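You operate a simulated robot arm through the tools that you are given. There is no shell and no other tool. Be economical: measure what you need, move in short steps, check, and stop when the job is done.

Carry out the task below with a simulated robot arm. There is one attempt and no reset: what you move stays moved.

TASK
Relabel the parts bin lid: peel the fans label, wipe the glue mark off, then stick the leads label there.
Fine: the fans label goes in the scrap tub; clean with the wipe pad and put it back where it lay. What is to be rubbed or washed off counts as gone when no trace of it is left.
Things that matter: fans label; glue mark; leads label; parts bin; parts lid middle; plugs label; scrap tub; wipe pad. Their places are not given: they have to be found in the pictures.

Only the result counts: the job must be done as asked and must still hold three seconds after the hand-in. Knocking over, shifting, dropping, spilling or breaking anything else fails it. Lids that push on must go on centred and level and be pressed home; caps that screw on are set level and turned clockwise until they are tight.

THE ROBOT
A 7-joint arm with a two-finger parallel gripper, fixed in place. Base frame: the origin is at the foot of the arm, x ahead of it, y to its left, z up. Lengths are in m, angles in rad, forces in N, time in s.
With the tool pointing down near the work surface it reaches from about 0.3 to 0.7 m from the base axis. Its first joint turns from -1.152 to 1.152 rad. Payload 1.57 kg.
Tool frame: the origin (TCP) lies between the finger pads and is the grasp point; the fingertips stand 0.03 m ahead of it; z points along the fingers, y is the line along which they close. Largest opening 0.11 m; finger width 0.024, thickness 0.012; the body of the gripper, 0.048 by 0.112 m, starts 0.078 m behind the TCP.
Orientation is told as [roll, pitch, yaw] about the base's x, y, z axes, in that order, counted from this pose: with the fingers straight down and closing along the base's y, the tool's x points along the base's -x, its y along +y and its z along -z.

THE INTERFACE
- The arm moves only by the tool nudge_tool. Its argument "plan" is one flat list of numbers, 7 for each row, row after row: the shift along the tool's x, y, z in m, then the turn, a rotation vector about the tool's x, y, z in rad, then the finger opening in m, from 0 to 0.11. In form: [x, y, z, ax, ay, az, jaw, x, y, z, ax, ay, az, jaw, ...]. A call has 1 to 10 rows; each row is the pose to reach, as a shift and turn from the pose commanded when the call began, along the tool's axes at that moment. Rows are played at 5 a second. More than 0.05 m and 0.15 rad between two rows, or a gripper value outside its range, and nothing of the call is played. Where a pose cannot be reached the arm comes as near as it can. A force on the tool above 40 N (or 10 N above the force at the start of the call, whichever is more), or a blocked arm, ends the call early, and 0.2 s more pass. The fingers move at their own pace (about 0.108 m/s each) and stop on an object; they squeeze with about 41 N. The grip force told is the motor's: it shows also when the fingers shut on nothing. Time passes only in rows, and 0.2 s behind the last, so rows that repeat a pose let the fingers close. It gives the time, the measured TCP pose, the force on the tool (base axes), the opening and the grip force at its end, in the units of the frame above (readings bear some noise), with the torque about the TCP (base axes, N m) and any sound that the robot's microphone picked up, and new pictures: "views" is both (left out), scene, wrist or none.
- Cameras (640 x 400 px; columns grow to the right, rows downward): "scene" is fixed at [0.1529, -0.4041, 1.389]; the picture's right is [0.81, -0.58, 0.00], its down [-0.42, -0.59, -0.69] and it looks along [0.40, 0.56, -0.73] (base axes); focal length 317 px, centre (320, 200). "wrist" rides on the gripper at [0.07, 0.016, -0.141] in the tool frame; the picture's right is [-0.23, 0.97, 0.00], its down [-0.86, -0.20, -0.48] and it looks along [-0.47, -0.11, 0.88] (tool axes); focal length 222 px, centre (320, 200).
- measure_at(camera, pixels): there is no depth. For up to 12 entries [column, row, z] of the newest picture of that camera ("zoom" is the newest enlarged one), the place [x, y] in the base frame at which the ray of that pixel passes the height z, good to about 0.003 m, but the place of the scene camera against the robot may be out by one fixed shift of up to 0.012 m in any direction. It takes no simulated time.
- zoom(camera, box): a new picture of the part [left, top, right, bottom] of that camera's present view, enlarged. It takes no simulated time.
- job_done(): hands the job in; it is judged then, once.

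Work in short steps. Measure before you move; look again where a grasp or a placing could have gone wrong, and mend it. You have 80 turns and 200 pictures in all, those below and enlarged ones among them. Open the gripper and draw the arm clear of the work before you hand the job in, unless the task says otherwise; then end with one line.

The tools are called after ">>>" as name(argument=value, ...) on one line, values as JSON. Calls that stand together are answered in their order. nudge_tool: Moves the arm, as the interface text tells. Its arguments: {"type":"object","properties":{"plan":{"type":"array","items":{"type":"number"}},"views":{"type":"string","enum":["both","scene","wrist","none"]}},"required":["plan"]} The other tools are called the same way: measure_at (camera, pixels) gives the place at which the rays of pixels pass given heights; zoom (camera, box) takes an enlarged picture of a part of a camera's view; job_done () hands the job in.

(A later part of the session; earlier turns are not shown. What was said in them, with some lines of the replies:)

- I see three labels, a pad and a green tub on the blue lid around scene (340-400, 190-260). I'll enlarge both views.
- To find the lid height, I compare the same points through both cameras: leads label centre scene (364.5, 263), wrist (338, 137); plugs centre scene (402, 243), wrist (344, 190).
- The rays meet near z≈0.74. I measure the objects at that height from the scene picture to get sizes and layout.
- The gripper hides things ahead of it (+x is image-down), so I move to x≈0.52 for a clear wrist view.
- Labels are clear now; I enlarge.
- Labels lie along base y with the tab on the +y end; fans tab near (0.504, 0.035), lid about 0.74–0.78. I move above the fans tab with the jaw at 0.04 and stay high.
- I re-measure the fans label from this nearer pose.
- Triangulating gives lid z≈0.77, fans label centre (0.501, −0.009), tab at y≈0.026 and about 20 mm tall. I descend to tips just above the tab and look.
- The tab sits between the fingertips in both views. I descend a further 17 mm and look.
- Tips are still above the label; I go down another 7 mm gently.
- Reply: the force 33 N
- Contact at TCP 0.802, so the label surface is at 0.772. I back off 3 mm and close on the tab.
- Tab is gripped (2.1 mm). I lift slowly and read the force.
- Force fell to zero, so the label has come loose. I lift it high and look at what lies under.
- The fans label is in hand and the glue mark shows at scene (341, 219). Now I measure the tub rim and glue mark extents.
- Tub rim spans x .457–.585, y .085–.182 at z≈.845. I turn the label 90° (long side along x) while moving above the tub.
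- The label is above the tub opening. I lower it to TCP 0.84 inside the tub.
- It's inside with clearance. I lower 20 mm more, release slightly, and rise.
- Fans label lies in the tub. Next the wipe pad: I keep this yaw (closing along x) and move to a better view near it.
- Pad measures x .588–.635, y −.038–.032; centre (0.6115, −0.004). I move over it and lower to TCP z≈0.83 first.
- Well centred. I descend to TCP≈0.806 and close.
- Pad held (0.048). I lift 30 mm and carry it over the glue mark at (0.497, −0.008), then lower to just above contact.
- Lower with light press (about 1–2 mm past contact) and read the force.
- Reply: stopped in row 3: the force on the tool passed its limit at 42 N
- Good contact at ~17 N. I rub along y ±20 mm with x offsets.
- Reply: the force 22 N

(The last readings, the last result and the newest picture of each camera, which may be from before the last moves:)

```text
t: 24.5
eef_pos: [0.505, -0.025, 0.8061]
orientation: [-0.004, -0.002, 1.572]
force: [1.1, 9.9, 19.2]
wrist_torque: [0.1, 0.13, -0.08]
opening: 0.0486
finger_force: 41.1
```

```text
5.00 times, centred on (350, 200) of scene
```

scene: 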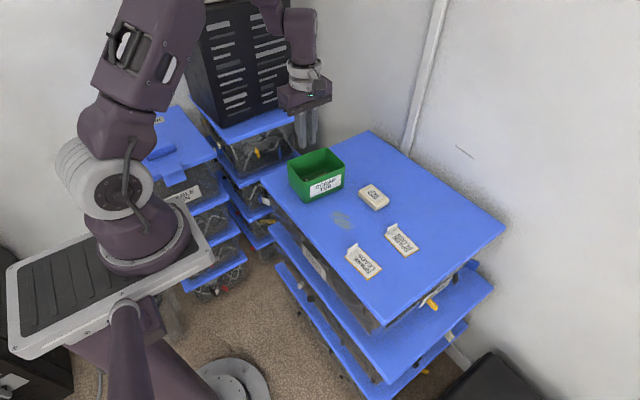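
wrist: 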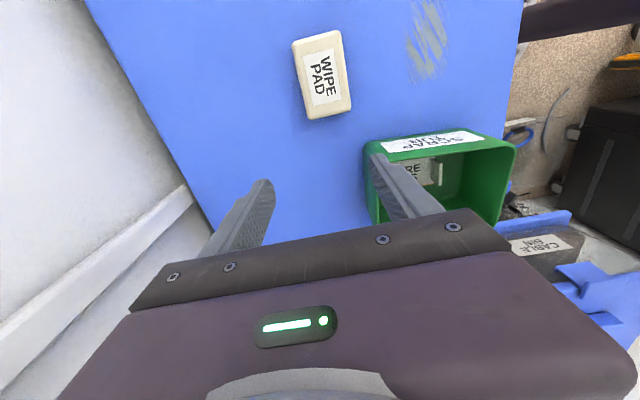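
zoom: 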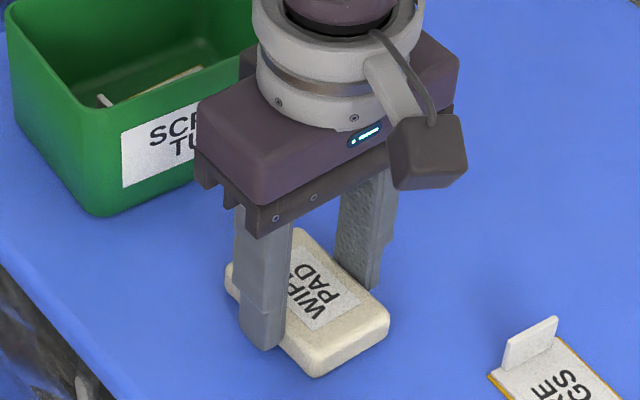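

Contact holds (19 N). One more set of strokes, then lift and look.

>>> nudge_tool(plan=[-0.02, 0.003, 0, 0, 0, 0, 0.03, -0.035, 0.003, 0, 0, 0, 0, 0.03, -0.02, 0.012, 0, 0, 0, 0, 0.03, 0, 0.014, 0, 0, 0, 0, 0.03, -0.02, 0.018, 0, 0, 0, 0, 0.03, -0.035, 0.018, 0, 0, 0, 0, 0.03, -0.02, 0.008, 0, 0, 0, 0, 0.03, -0.02, 0.008, -0.015, 0, 0, 0, 0.03, -0.02, -0.03, -0.03, 0, 0, 0, 0.03, -0.02, -0.075, -0.03, 0, 0, 0, 0.03], views="none")

>>> zoom(camera="scene", box=[300, 180, 380, 240])

>>> zoom(camera="wrist", box=[300, 20, 620, 220])

```text
t: 26.7
eef_pos: [0.5816, -0.0073, 0.8369]
orientation: [0.0, 0.0, 1.57]
force: [-0.2, 0.6, -0.1]
wrist_torque: [0.02, 0.01, 0.05]
opening: 0.0487
finger_force: 40.8
```

```text
6.67 times, centred on (340, 210) of scene
```

zoom: 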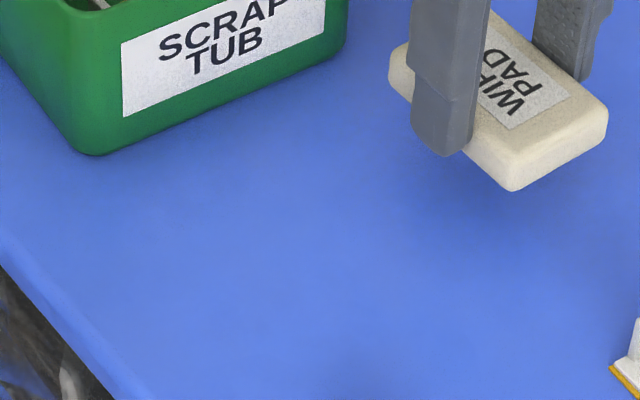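

```text
2.00 times, centred on (460, 120) of wrist
```

zoom: 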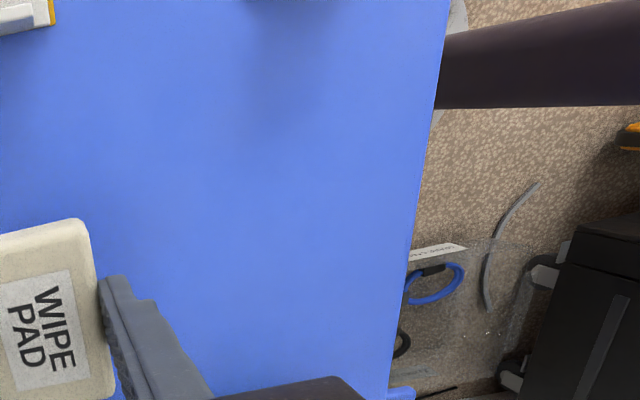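

The mark looks gone; I take a tighter look before putting the pad back.

>>> zoom(camera="scene", box=[322, 205, 362, 235])

```text
13.33 times, centred on (342, 220) of scene
```

zoom: 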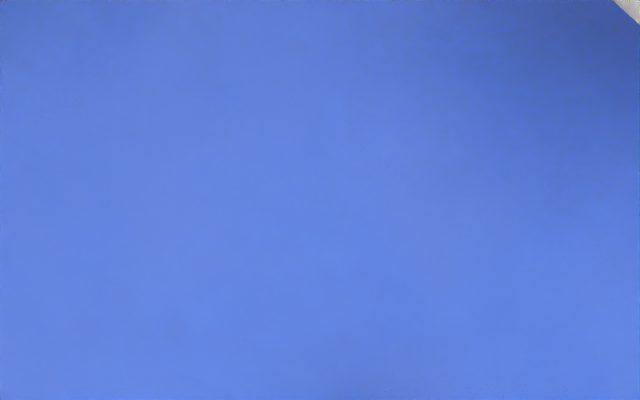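

Clean. I return the pad to its spot at (0.610, −0.005), lower, and release.

>>> nudge_tool(plan=[-0.0025, -0.0285, 0, 0, 0, 0, 0.03, -0.0025, -0.0285, 0.015, 0, 0, 0, 0.03, -0.0025, -0.0285, 0.025, 0, 0, 0, 0.03, -0.0025, -0.0285, 0.0295, 0, 0, 0, 0.03, -0.0025, -0.0285, 0.0305, 0, 0, 0, 0.03, -0.0025, -0.0285, 0.0305, 0, 0, 0, 0.03], views="none")

```text
t: 28.1
eef_pos: [0.608, -0.0046, 0.8062]
orientation: [-0.001, 0.002, 1.569]
force: [-2.0, -1.4, 12.7]
wrist_torque: [0.04, 0.17, 0.01]
opening: 0.0483
finger_force: 40.8
```

Pad rests on the lid. I open and rise.

>>> nudge_tool(plan=[0, 0, -0.0005, 0, 0, 0, 0.05, 0, 0, -0.0005, 0, 0, 0, 0.08, 0, 0, -0.0005, 0, 0, 0, 0.08, 0, 0, -0.03, 0, 0, 0, 0.08, 0, 0, -0.07, 0, 0, 0, 0.08, 0, 0, -0.1, 0, 0, 0, 0.08, 0, 0, -0.12, 0, 0, 0, 0.08], views="none")

>>> zoom(camera="scene", box=[320, 160, 400, 230])

```text
t: 29.7
eef_pos: [0.6096, -0.003, 0.9246]
orientation: [-0.002, 0.0, 1.568]
force: [-0.4, -0.3, 0.9]
wrist_torque: [0.02, -0.01, 0.02]
opening: 0.0803
finger_force: 0.0
```

```text
5.71 times, centred on (360, 195) of scene
```

zoom: 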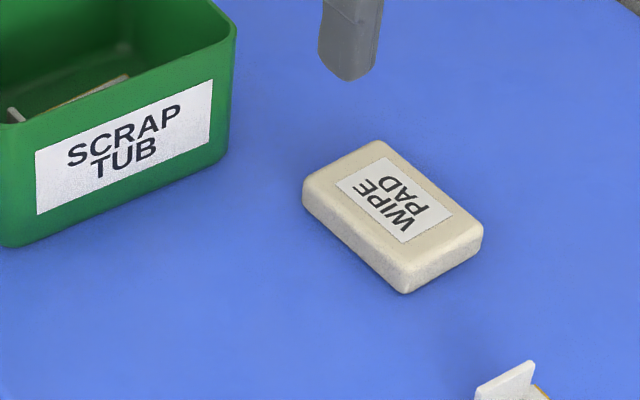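

Pad is back within ~3 mm. Now I turn back to yaw 0 and move toward the leads label.

>>> nudge_tool(plan=[0.01, 0.01, 0, 0, 0, 0.14, 0.06, 0.02, 0.02, 0, 0, 0, 0.28, 0.04, 0.03, 0.03, 0, 0, 0, 0.42, 0.035, 0.04, 0.04, 0, 0, 0, 0.56, 0.035, 0.05, 0.05, 0, 0, 0, 0.7, 0.035, 0.06, 0.06, 0, 0, 0, 0.84, 0.035, 0.07, 0.07, 0, 0, 0, 0.98, 0.035, 0.08, 0.075, 0, 0, 0, 1.12, 0.035, 0.09, 0.08, 0, 0, 0, 1.26, 0.035, 0.1, 0.08, 0, 0, 0, 1.4, 0.035], views="none")

>>> nudge_tool(plan=[0, 0, 0, 0, 0, 0.14, 0.035, 0, 0, 0, 0, 0, 0.169, 0.035, 0, 0, 0, 0, 0, 0.169, 0.035])

>>> zoom(camera="wrist", box=[200, 40, 440, 200])

>>> zoom(camera="scene", box=[325, 215, 405, 285])

```text
t: 31.9
eef_pos: [0.5275, -0.1038, 0.9238]
orientation: [-0.002, -0.002, 0.168]
force: [-0.4, 0.4, -0.1]
wrist_torque: [-0.01, 0.01, -0.01]
opening: 0.0352
finger_force: 0.1
```

```text
t: 32.7
eef_pos: [0.529, -0.1037, 0.9242]
orientation: [0.001, -0.001, -0.003]
force: [-1.1, 0.4, -0.4]
wrist_torque: [-0.03, 0.01, 0.01]
opening: 0.035
finger_force: 0.0
```

scene: 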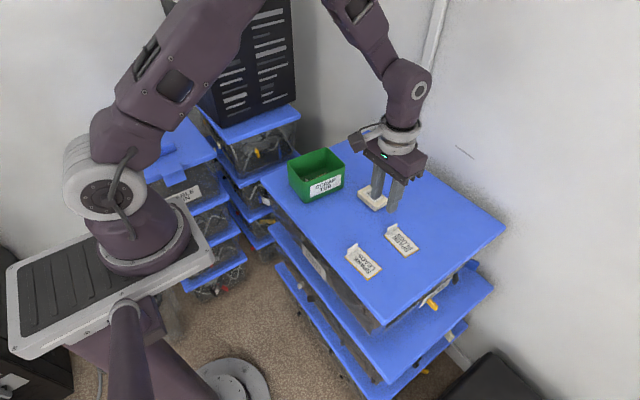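
wrist: 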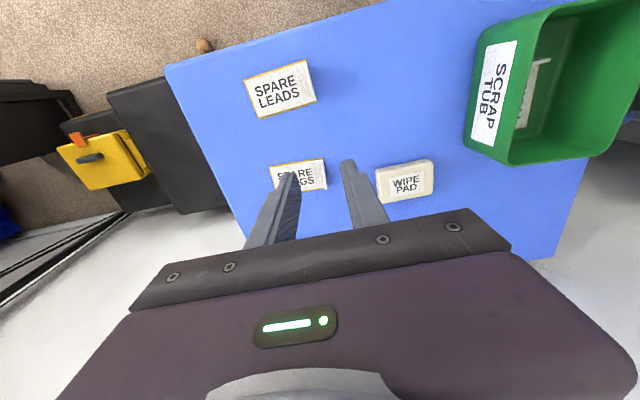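

```text
2.50 times, centred on (320, 120) of wrist
```

zoom: 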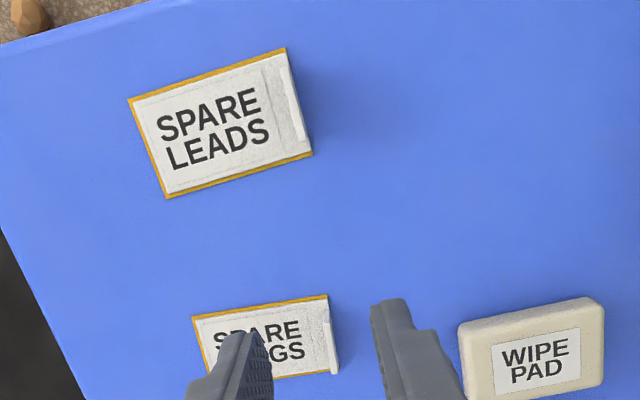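

```text
5.71 times, centred on (365, 250) of scene
```

zoom: 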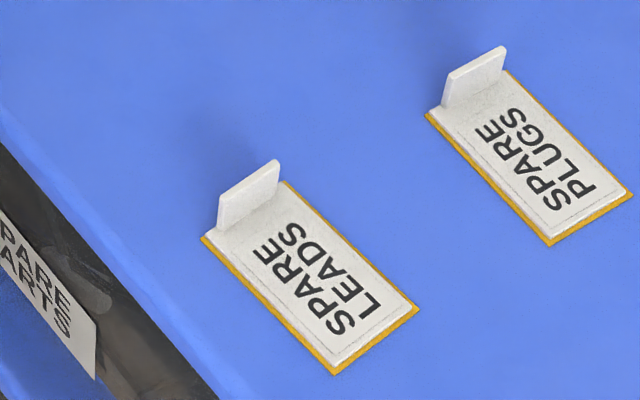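

I measure the leads label corners in both views at z=0.771.

>>> measure_at(camera="zoom", pixels=[[202, 238, 0.771], [335, 374, 0.771], [419, 308, 0.771], [287, 182, 0.771], [218, 231, 0.773], [280, 184, 0.773], [219, 196, 0.79], [278, 160, 0.79]])

>>> measure_at(camera="wrist", pixels=[[242.8, 79.6, 0.771], [306.8, 58.8, 0.771], [317.2, 102, 0.771], [258.8, 119.2, 0.771]])

```text
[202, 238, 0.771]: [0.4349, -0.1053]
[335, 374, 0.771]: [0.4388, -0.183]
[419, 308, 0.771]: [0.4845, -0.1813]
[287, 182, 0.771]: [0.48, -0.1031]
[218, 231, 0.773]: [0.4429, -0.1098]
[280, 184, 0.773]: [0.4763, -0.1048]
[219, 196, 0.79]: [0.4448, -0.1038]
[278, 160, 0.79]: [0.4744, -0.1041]
```

```text
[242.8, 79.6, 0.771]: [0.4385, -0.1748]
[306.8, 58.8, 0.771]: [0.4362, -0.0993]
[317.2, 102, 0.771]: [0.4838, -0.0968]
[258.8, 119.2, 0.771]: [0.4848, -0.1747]
```

Leads label: x .437–.484, tab near y −.103, yaw ≈ +0.045. I move above its tab with matching yaw at TCP z≈0.825.

>>> nudge_tool(plan=[0.035, 0, 0.02, 0, 0, -0.02, 0.035, 0.069, 0.0, 0.05, 0, 0, -0.045, 0.035, 0.069, 0.0, 0.08, 0, 0, -0.045, 0.035, 0.069, 0.0, 0.099, 0, 0, -0.045, 0.035, 0.069, 0.0, 0.099, 0, 0, -0.045, 0.035], views="none")

>>> zoom(camera="scene", box=[325, 215, 405, 285])

>>> zoom(camera="wrist", box=[220, 100, 400, 240])

```text
t: 33.9
eef_pos: [0.4591, -0.1046, 0.8251]
orientation: [0.001, -0.001, 0.044]
force: [-1.3, -0.5, -0.4]
wrist_torque: [0.01, 0.02, -0.03]
opening: 0.035
finger_force: 0.1
```

```text
5.71 times, centred on (365, 250) of scene
```

zoom: 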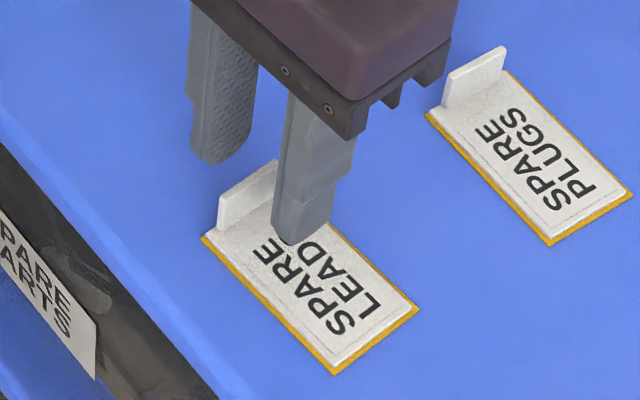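

```text
2.86 times, centred on (310, 170) of wrist
```

zoom: 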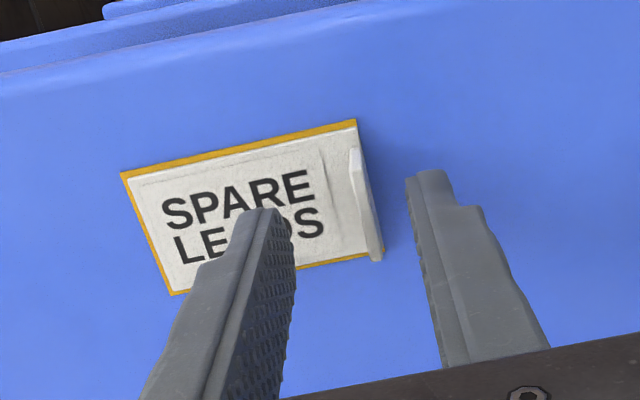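

Compared to the fans approach, the tab is ~20 px further right, i.e. +6 mm in y. I shift and descend to TCP≈0.805.

>>> nudge_tool(plan=[0, 0.006, 0, 0, 0, 0, 0.035, 0, 0.006, 0.01, 0, 0, 0, 0.035, 0, 0.006, 0.016, 0, 0, 0, 0.035, 0, 0.006, 0.02, 0, 0, 0, 0.035, 0, 0.006, 0.02, 0, 0, 0, 0.035], views="none")

>>> zoom(camera="scene", box=[325, 215, 405, 285])

>>> zoom(camera="wrist", box=[220, 100, 400, 240])

```text
t: 35.1
eef_pos: [0.4601, -0.0981, 0.8056]
orientation: [0.001, -0.002, 0.044]
force: [0.2, 0.1, -1.3]
wrist_torque: [0.0, 0.01, 0.01]
opening: 0.0348
finger_force: 0.1
```

```text
5.71 times, centred on (365, 250) of scene
```

zoom: 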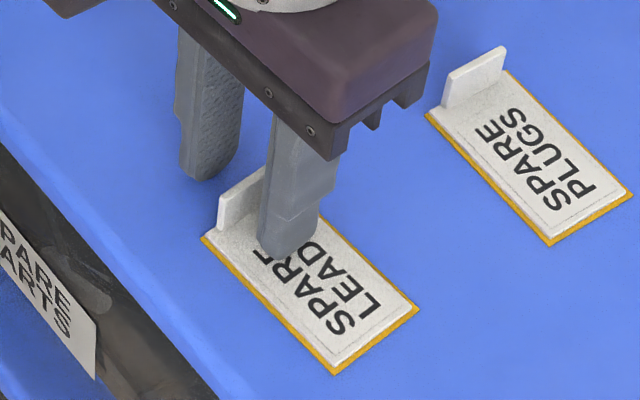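

```text
2.86 times, centred on (310, 170) of wrist
```

zoom: 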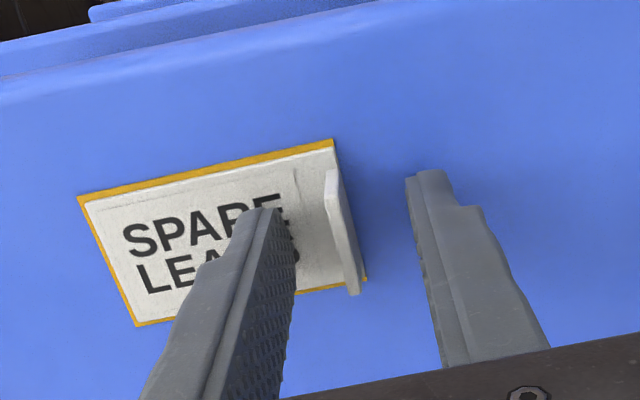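

Tab centred at column ~345. I close, then lift 40 mm gently.

>>> nudge_tool(plan=[0, 0, 0, 0, 0, 0, 0, 0, 0, 0, 0, 0, 0, 0, 0, 0, 0, 0, 0, 0, 0, 0, 0, -0.003, 0, 0, 0, 0, 0, 0, -0.01, 0, 0, 0, 0, 0, 0, -0.04, 0, 0, 0, 0, 0, 0, -0.08, 0, 0, 0, 0, 0, 0, -0.08, 0, 0, 0, 0])

>>> zoom(camera="scene", box=[325, 195, 425, 285])

>>> zoom(camera="wrist", box=[200, 80, 440, 240])

```text
t: 36.9
eef_pos: [0.4579, -0.0968, 0.8877]
orientation: [0.0, 0.0, 0.045]
force: [-0.4, 0.3, -0.2]
wrist_torque: [0.0, -0.02, -0.01]
opening: 0.0024
finger_force: 23.7
```

scene: 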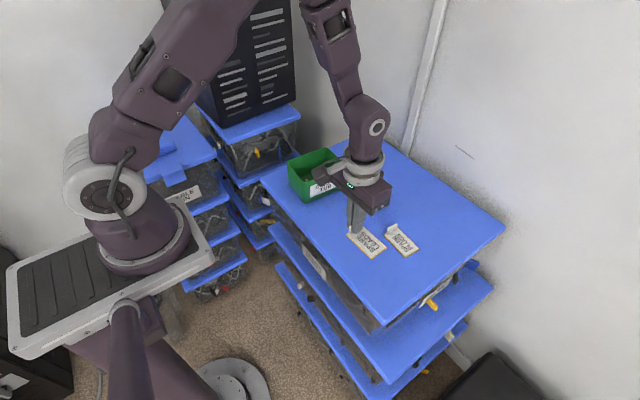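
wrist: 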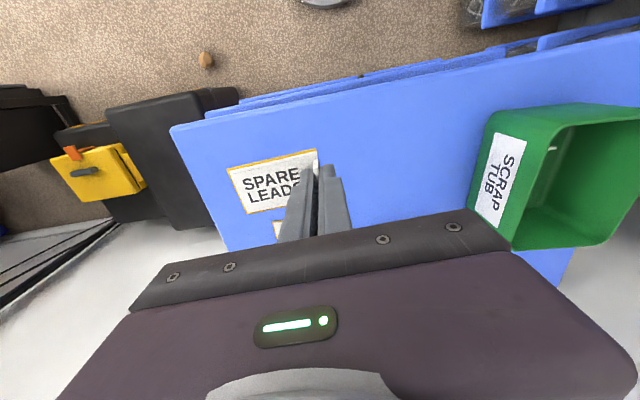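

```text
4.44 times, centred on (375, 240) of scene
```

zoom: 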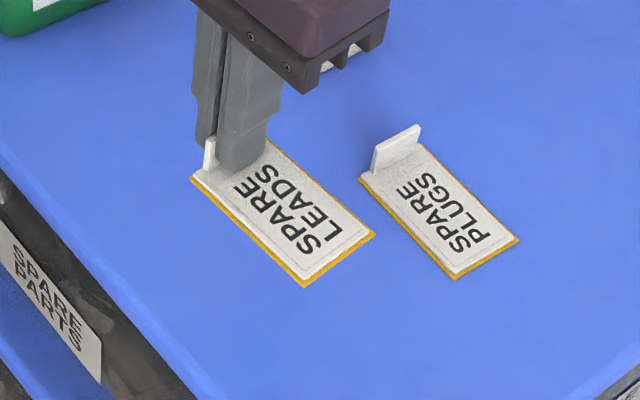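

```text
2.50 times, centred on (320, 160) of wrist
```

zoom: 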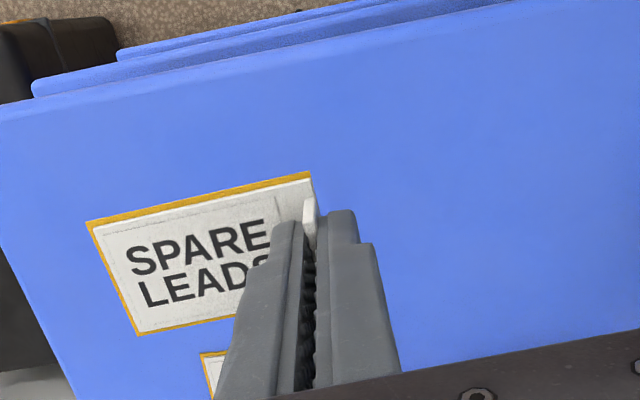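

Leads label is lifted cleanly. I carry it to where the fans label was gripped (TCP 0.502, 0.026), yaw 0, and lower to 0.825.

>>> nudge_tool(plan=[-0.015, 0.04, 0, 0, 0, 0.015, 0, -0.03, 0.08, 0, 0, 0, 0.03, 0, -0.0485, 0.1215, 0, 0, 0, 0.045, 0, -0.0485, 0.1215, 0.03, 0, 0, 0.045, 0, -0.0485, 0.1215, 0.062, 0, 0, 0.045, 0, -0.0485, 0.1215, 0.062, 0, 0, 0.045, 0], views="none")

>>> zoom(camera="scene", box=[310, 160, 390, 230])

>>> zoom(camera="wrist", box=[220, 100, 400, 240])

```text
t: 38.3
eef_pos: [0.5017, 0.0257, 0.8254]
orientation: [0.0, -0.002, 0.002]
force: [0.0, -0.1, 0.8]
wrist_torque: [0.0, 0.01, 0.01]
opening: 0.0024
finger_force: 24.0
```

```text
5.71 times, centred on (350, 195) of scene
```

zoom: 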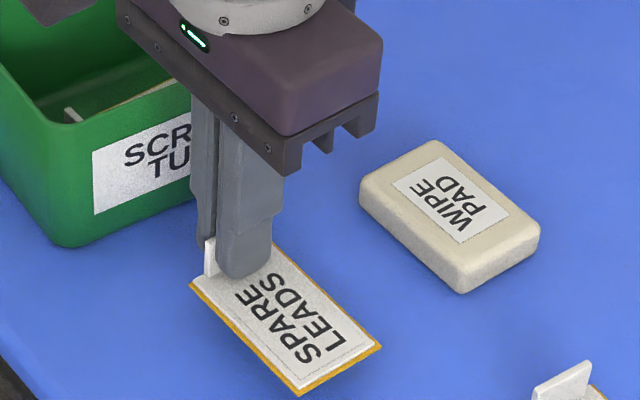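

```text
2.86 times, centred on (310, 170) of wrist
```

zoom: 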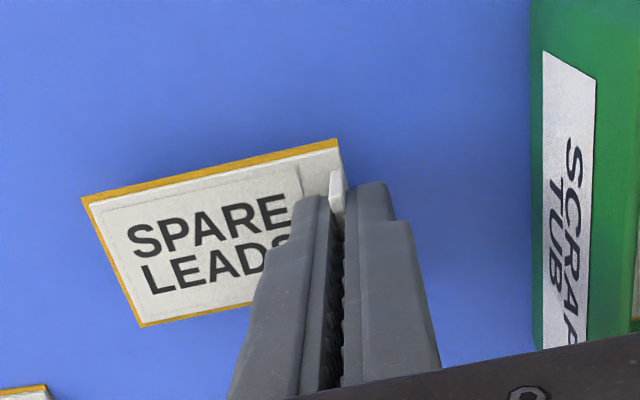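

Aligned as the fans label was. I lower to contact and press lightly.

>>> nudge_tool(plan=[0, 0, 0.01, 0, 0, 0, 0, 0, 0, 0.017, 0, 0, 0, 0, 0, 0, 0.02, 0, 0, 0, 0, 0, 0, 0.0215, 0, 0, 0, 0, 0, 0, 0.0225, 0, 0, 0, 0, 0, 0, 0.0225, 0, 0, 0, 0, 0, 0, 0.0225, 0, 0, 0, 0], views="none")

>>> zoom(camera="scene", box=[310, 160, 390, 230])

```text
t: 39.5
eef_pos: [0.5029, 0.0255, 0.8031]
orientation: [-0.001, -0.003, 0.0]
force: [-5.7, -0.4, 16.1]
wrist_torque: [-0.24, 0.19, -0.1]
opening: 0.0024
finger_force: 24.2
stopped in row 6: the force on the tool passed its limit at 42 N (the readings are from after the stop); the commanded pose is now the measured one
```

```text
5.71 times, centred on (350, 195) of scene
```

zoom: 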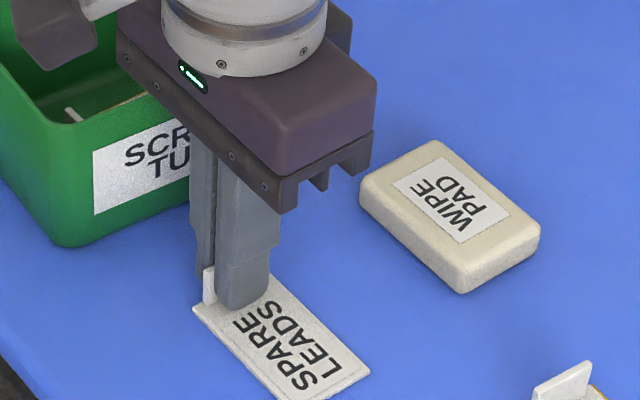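

The orange edge vanished, as with the stuck fans label. I release, rise and clear away.

>>> nudge_tool(plan=[0, 0, -0.001, 0, 0, 0, 0.0, 0, 0, -0.001, 0, 0, 0, 0.03, 0, 0, -0.001, 0, 0, 0, 0.03, 0, 0, -0.02, 0, 0, 0, 0.03, 0, 0, -0.06, 0, 0, 0, 0.03, 0, 0, -0.1, 0, 0, 0, 0.03, 0.04, 0, -0.14, 0, 0, 0, 0.03, 0.08, 0, -0.17, 0, 0, 0, 0.03, 0.08, 0, -0.2, 0, 0, 0, 0.03])

>>> zoom(camera="scene", box=[290, 140, 430, 260])

>>> zoom(camera="scene", box=[315, 180, 375, 230])

```text
refused: row 7 steps farther than a row can; nothing moved
```

```text
3.33 times, centred on (360, 200) of scene
```

zoom: 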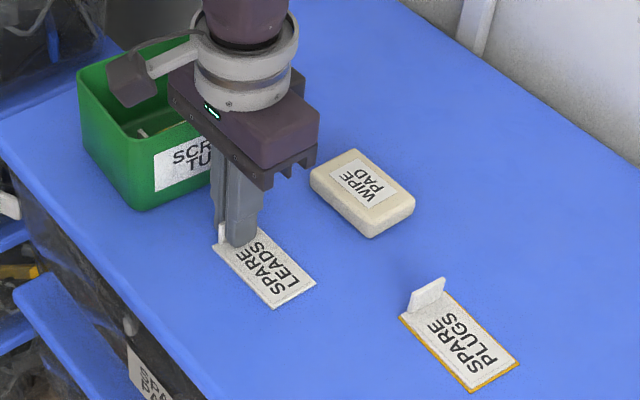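

```text
8.00 times, centred on (345, 205) of scene
```

zoom: 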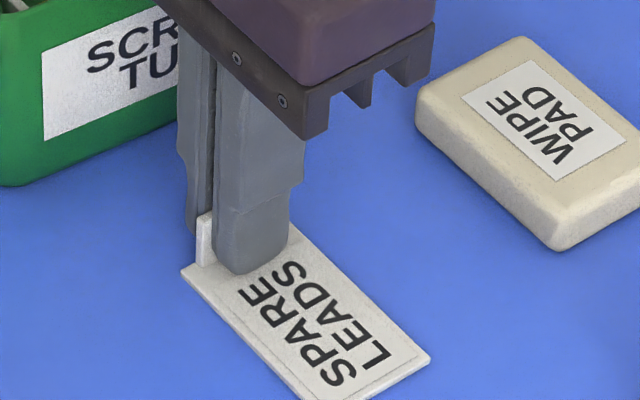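

One row was too long a step and nothing moved; I repeat with shorter steps.

>>> nudge_tool(plan=[0, 0, -0.001, 0, 0, 0, 0.0, 0, 0, -0.001, 0, 0, 0, 0.03, 0, 0, -0.001, 0, 0, 0, 0.03, 0, 0, -0.02, 0, 0, 0, 0.03, 0, 0, -0.06, 0, 0, 0, 0.03, 0, 0, -0.1, 0, 0, 0, 0.03, 0.02, 0, -0.13, 0, 0, 0, 0.03, 0.04, 0, -0.16, 0, 0, 0, 0.03, 0.06, 0, -0.18, 0, 0, 0, 0.03])

>>> zoom(camera="scene", box=[290, 140, 430, 260])

>>> zoom(camera="scene", box=[315, 180, 375, 230])

```text
t: 41.5
eef_pos: [0.4433, 0.0261, 0.9812]
orientation: [-0.002, -0.004, 0.001]
force: [0.8, -0.4, 0.6]
wrist_torque: [0.01, 0.02, -0.02]
opening: 0.0299
finger_force: 0.1
```

scene: 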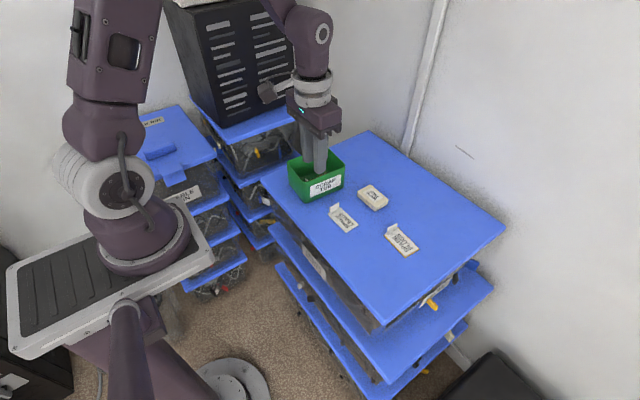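
wrist: 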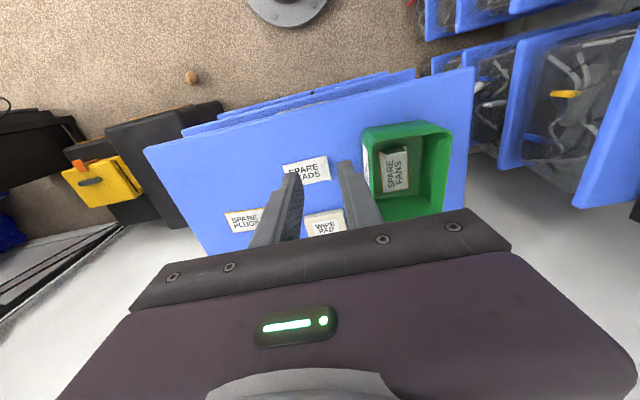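

```text
3.33 times, centred on (360, 200) of scene
```

zoom: 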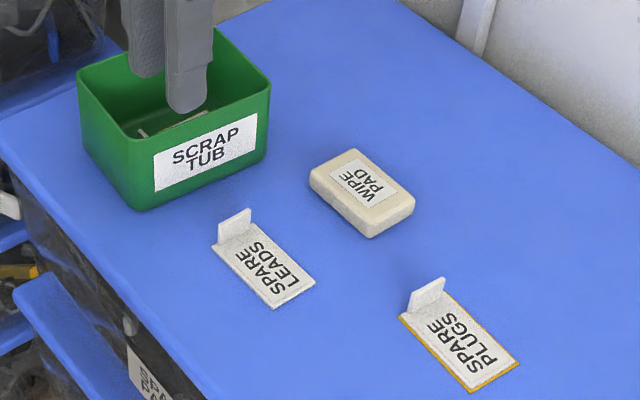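

```text
8.00 times, centred on (345, 205) of scene
```

zoom: 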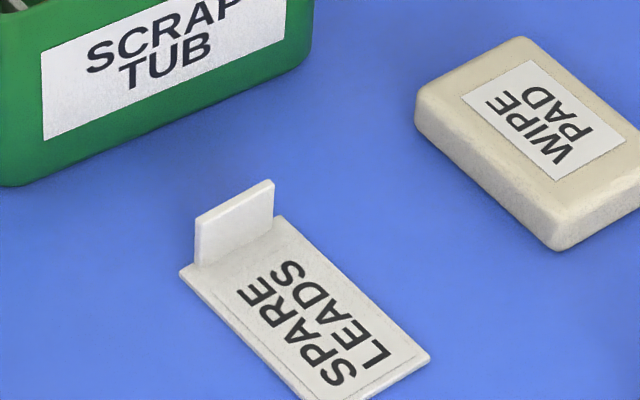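

The leads label is flat and aligned where the fans label was. The fans label is in the tub, the pad is back, no glue shows, and the arm is clear with the jaw open. Handing in.

>>> job_done()

```text
The job is handed in.
```

I peeled the fans label into the scrap tub, wiped the glue mark off with no trace visible, put the wipe pad back within about 3 mm of where it lay, and stuck the leads label in the fans label's place. The job is handed in.
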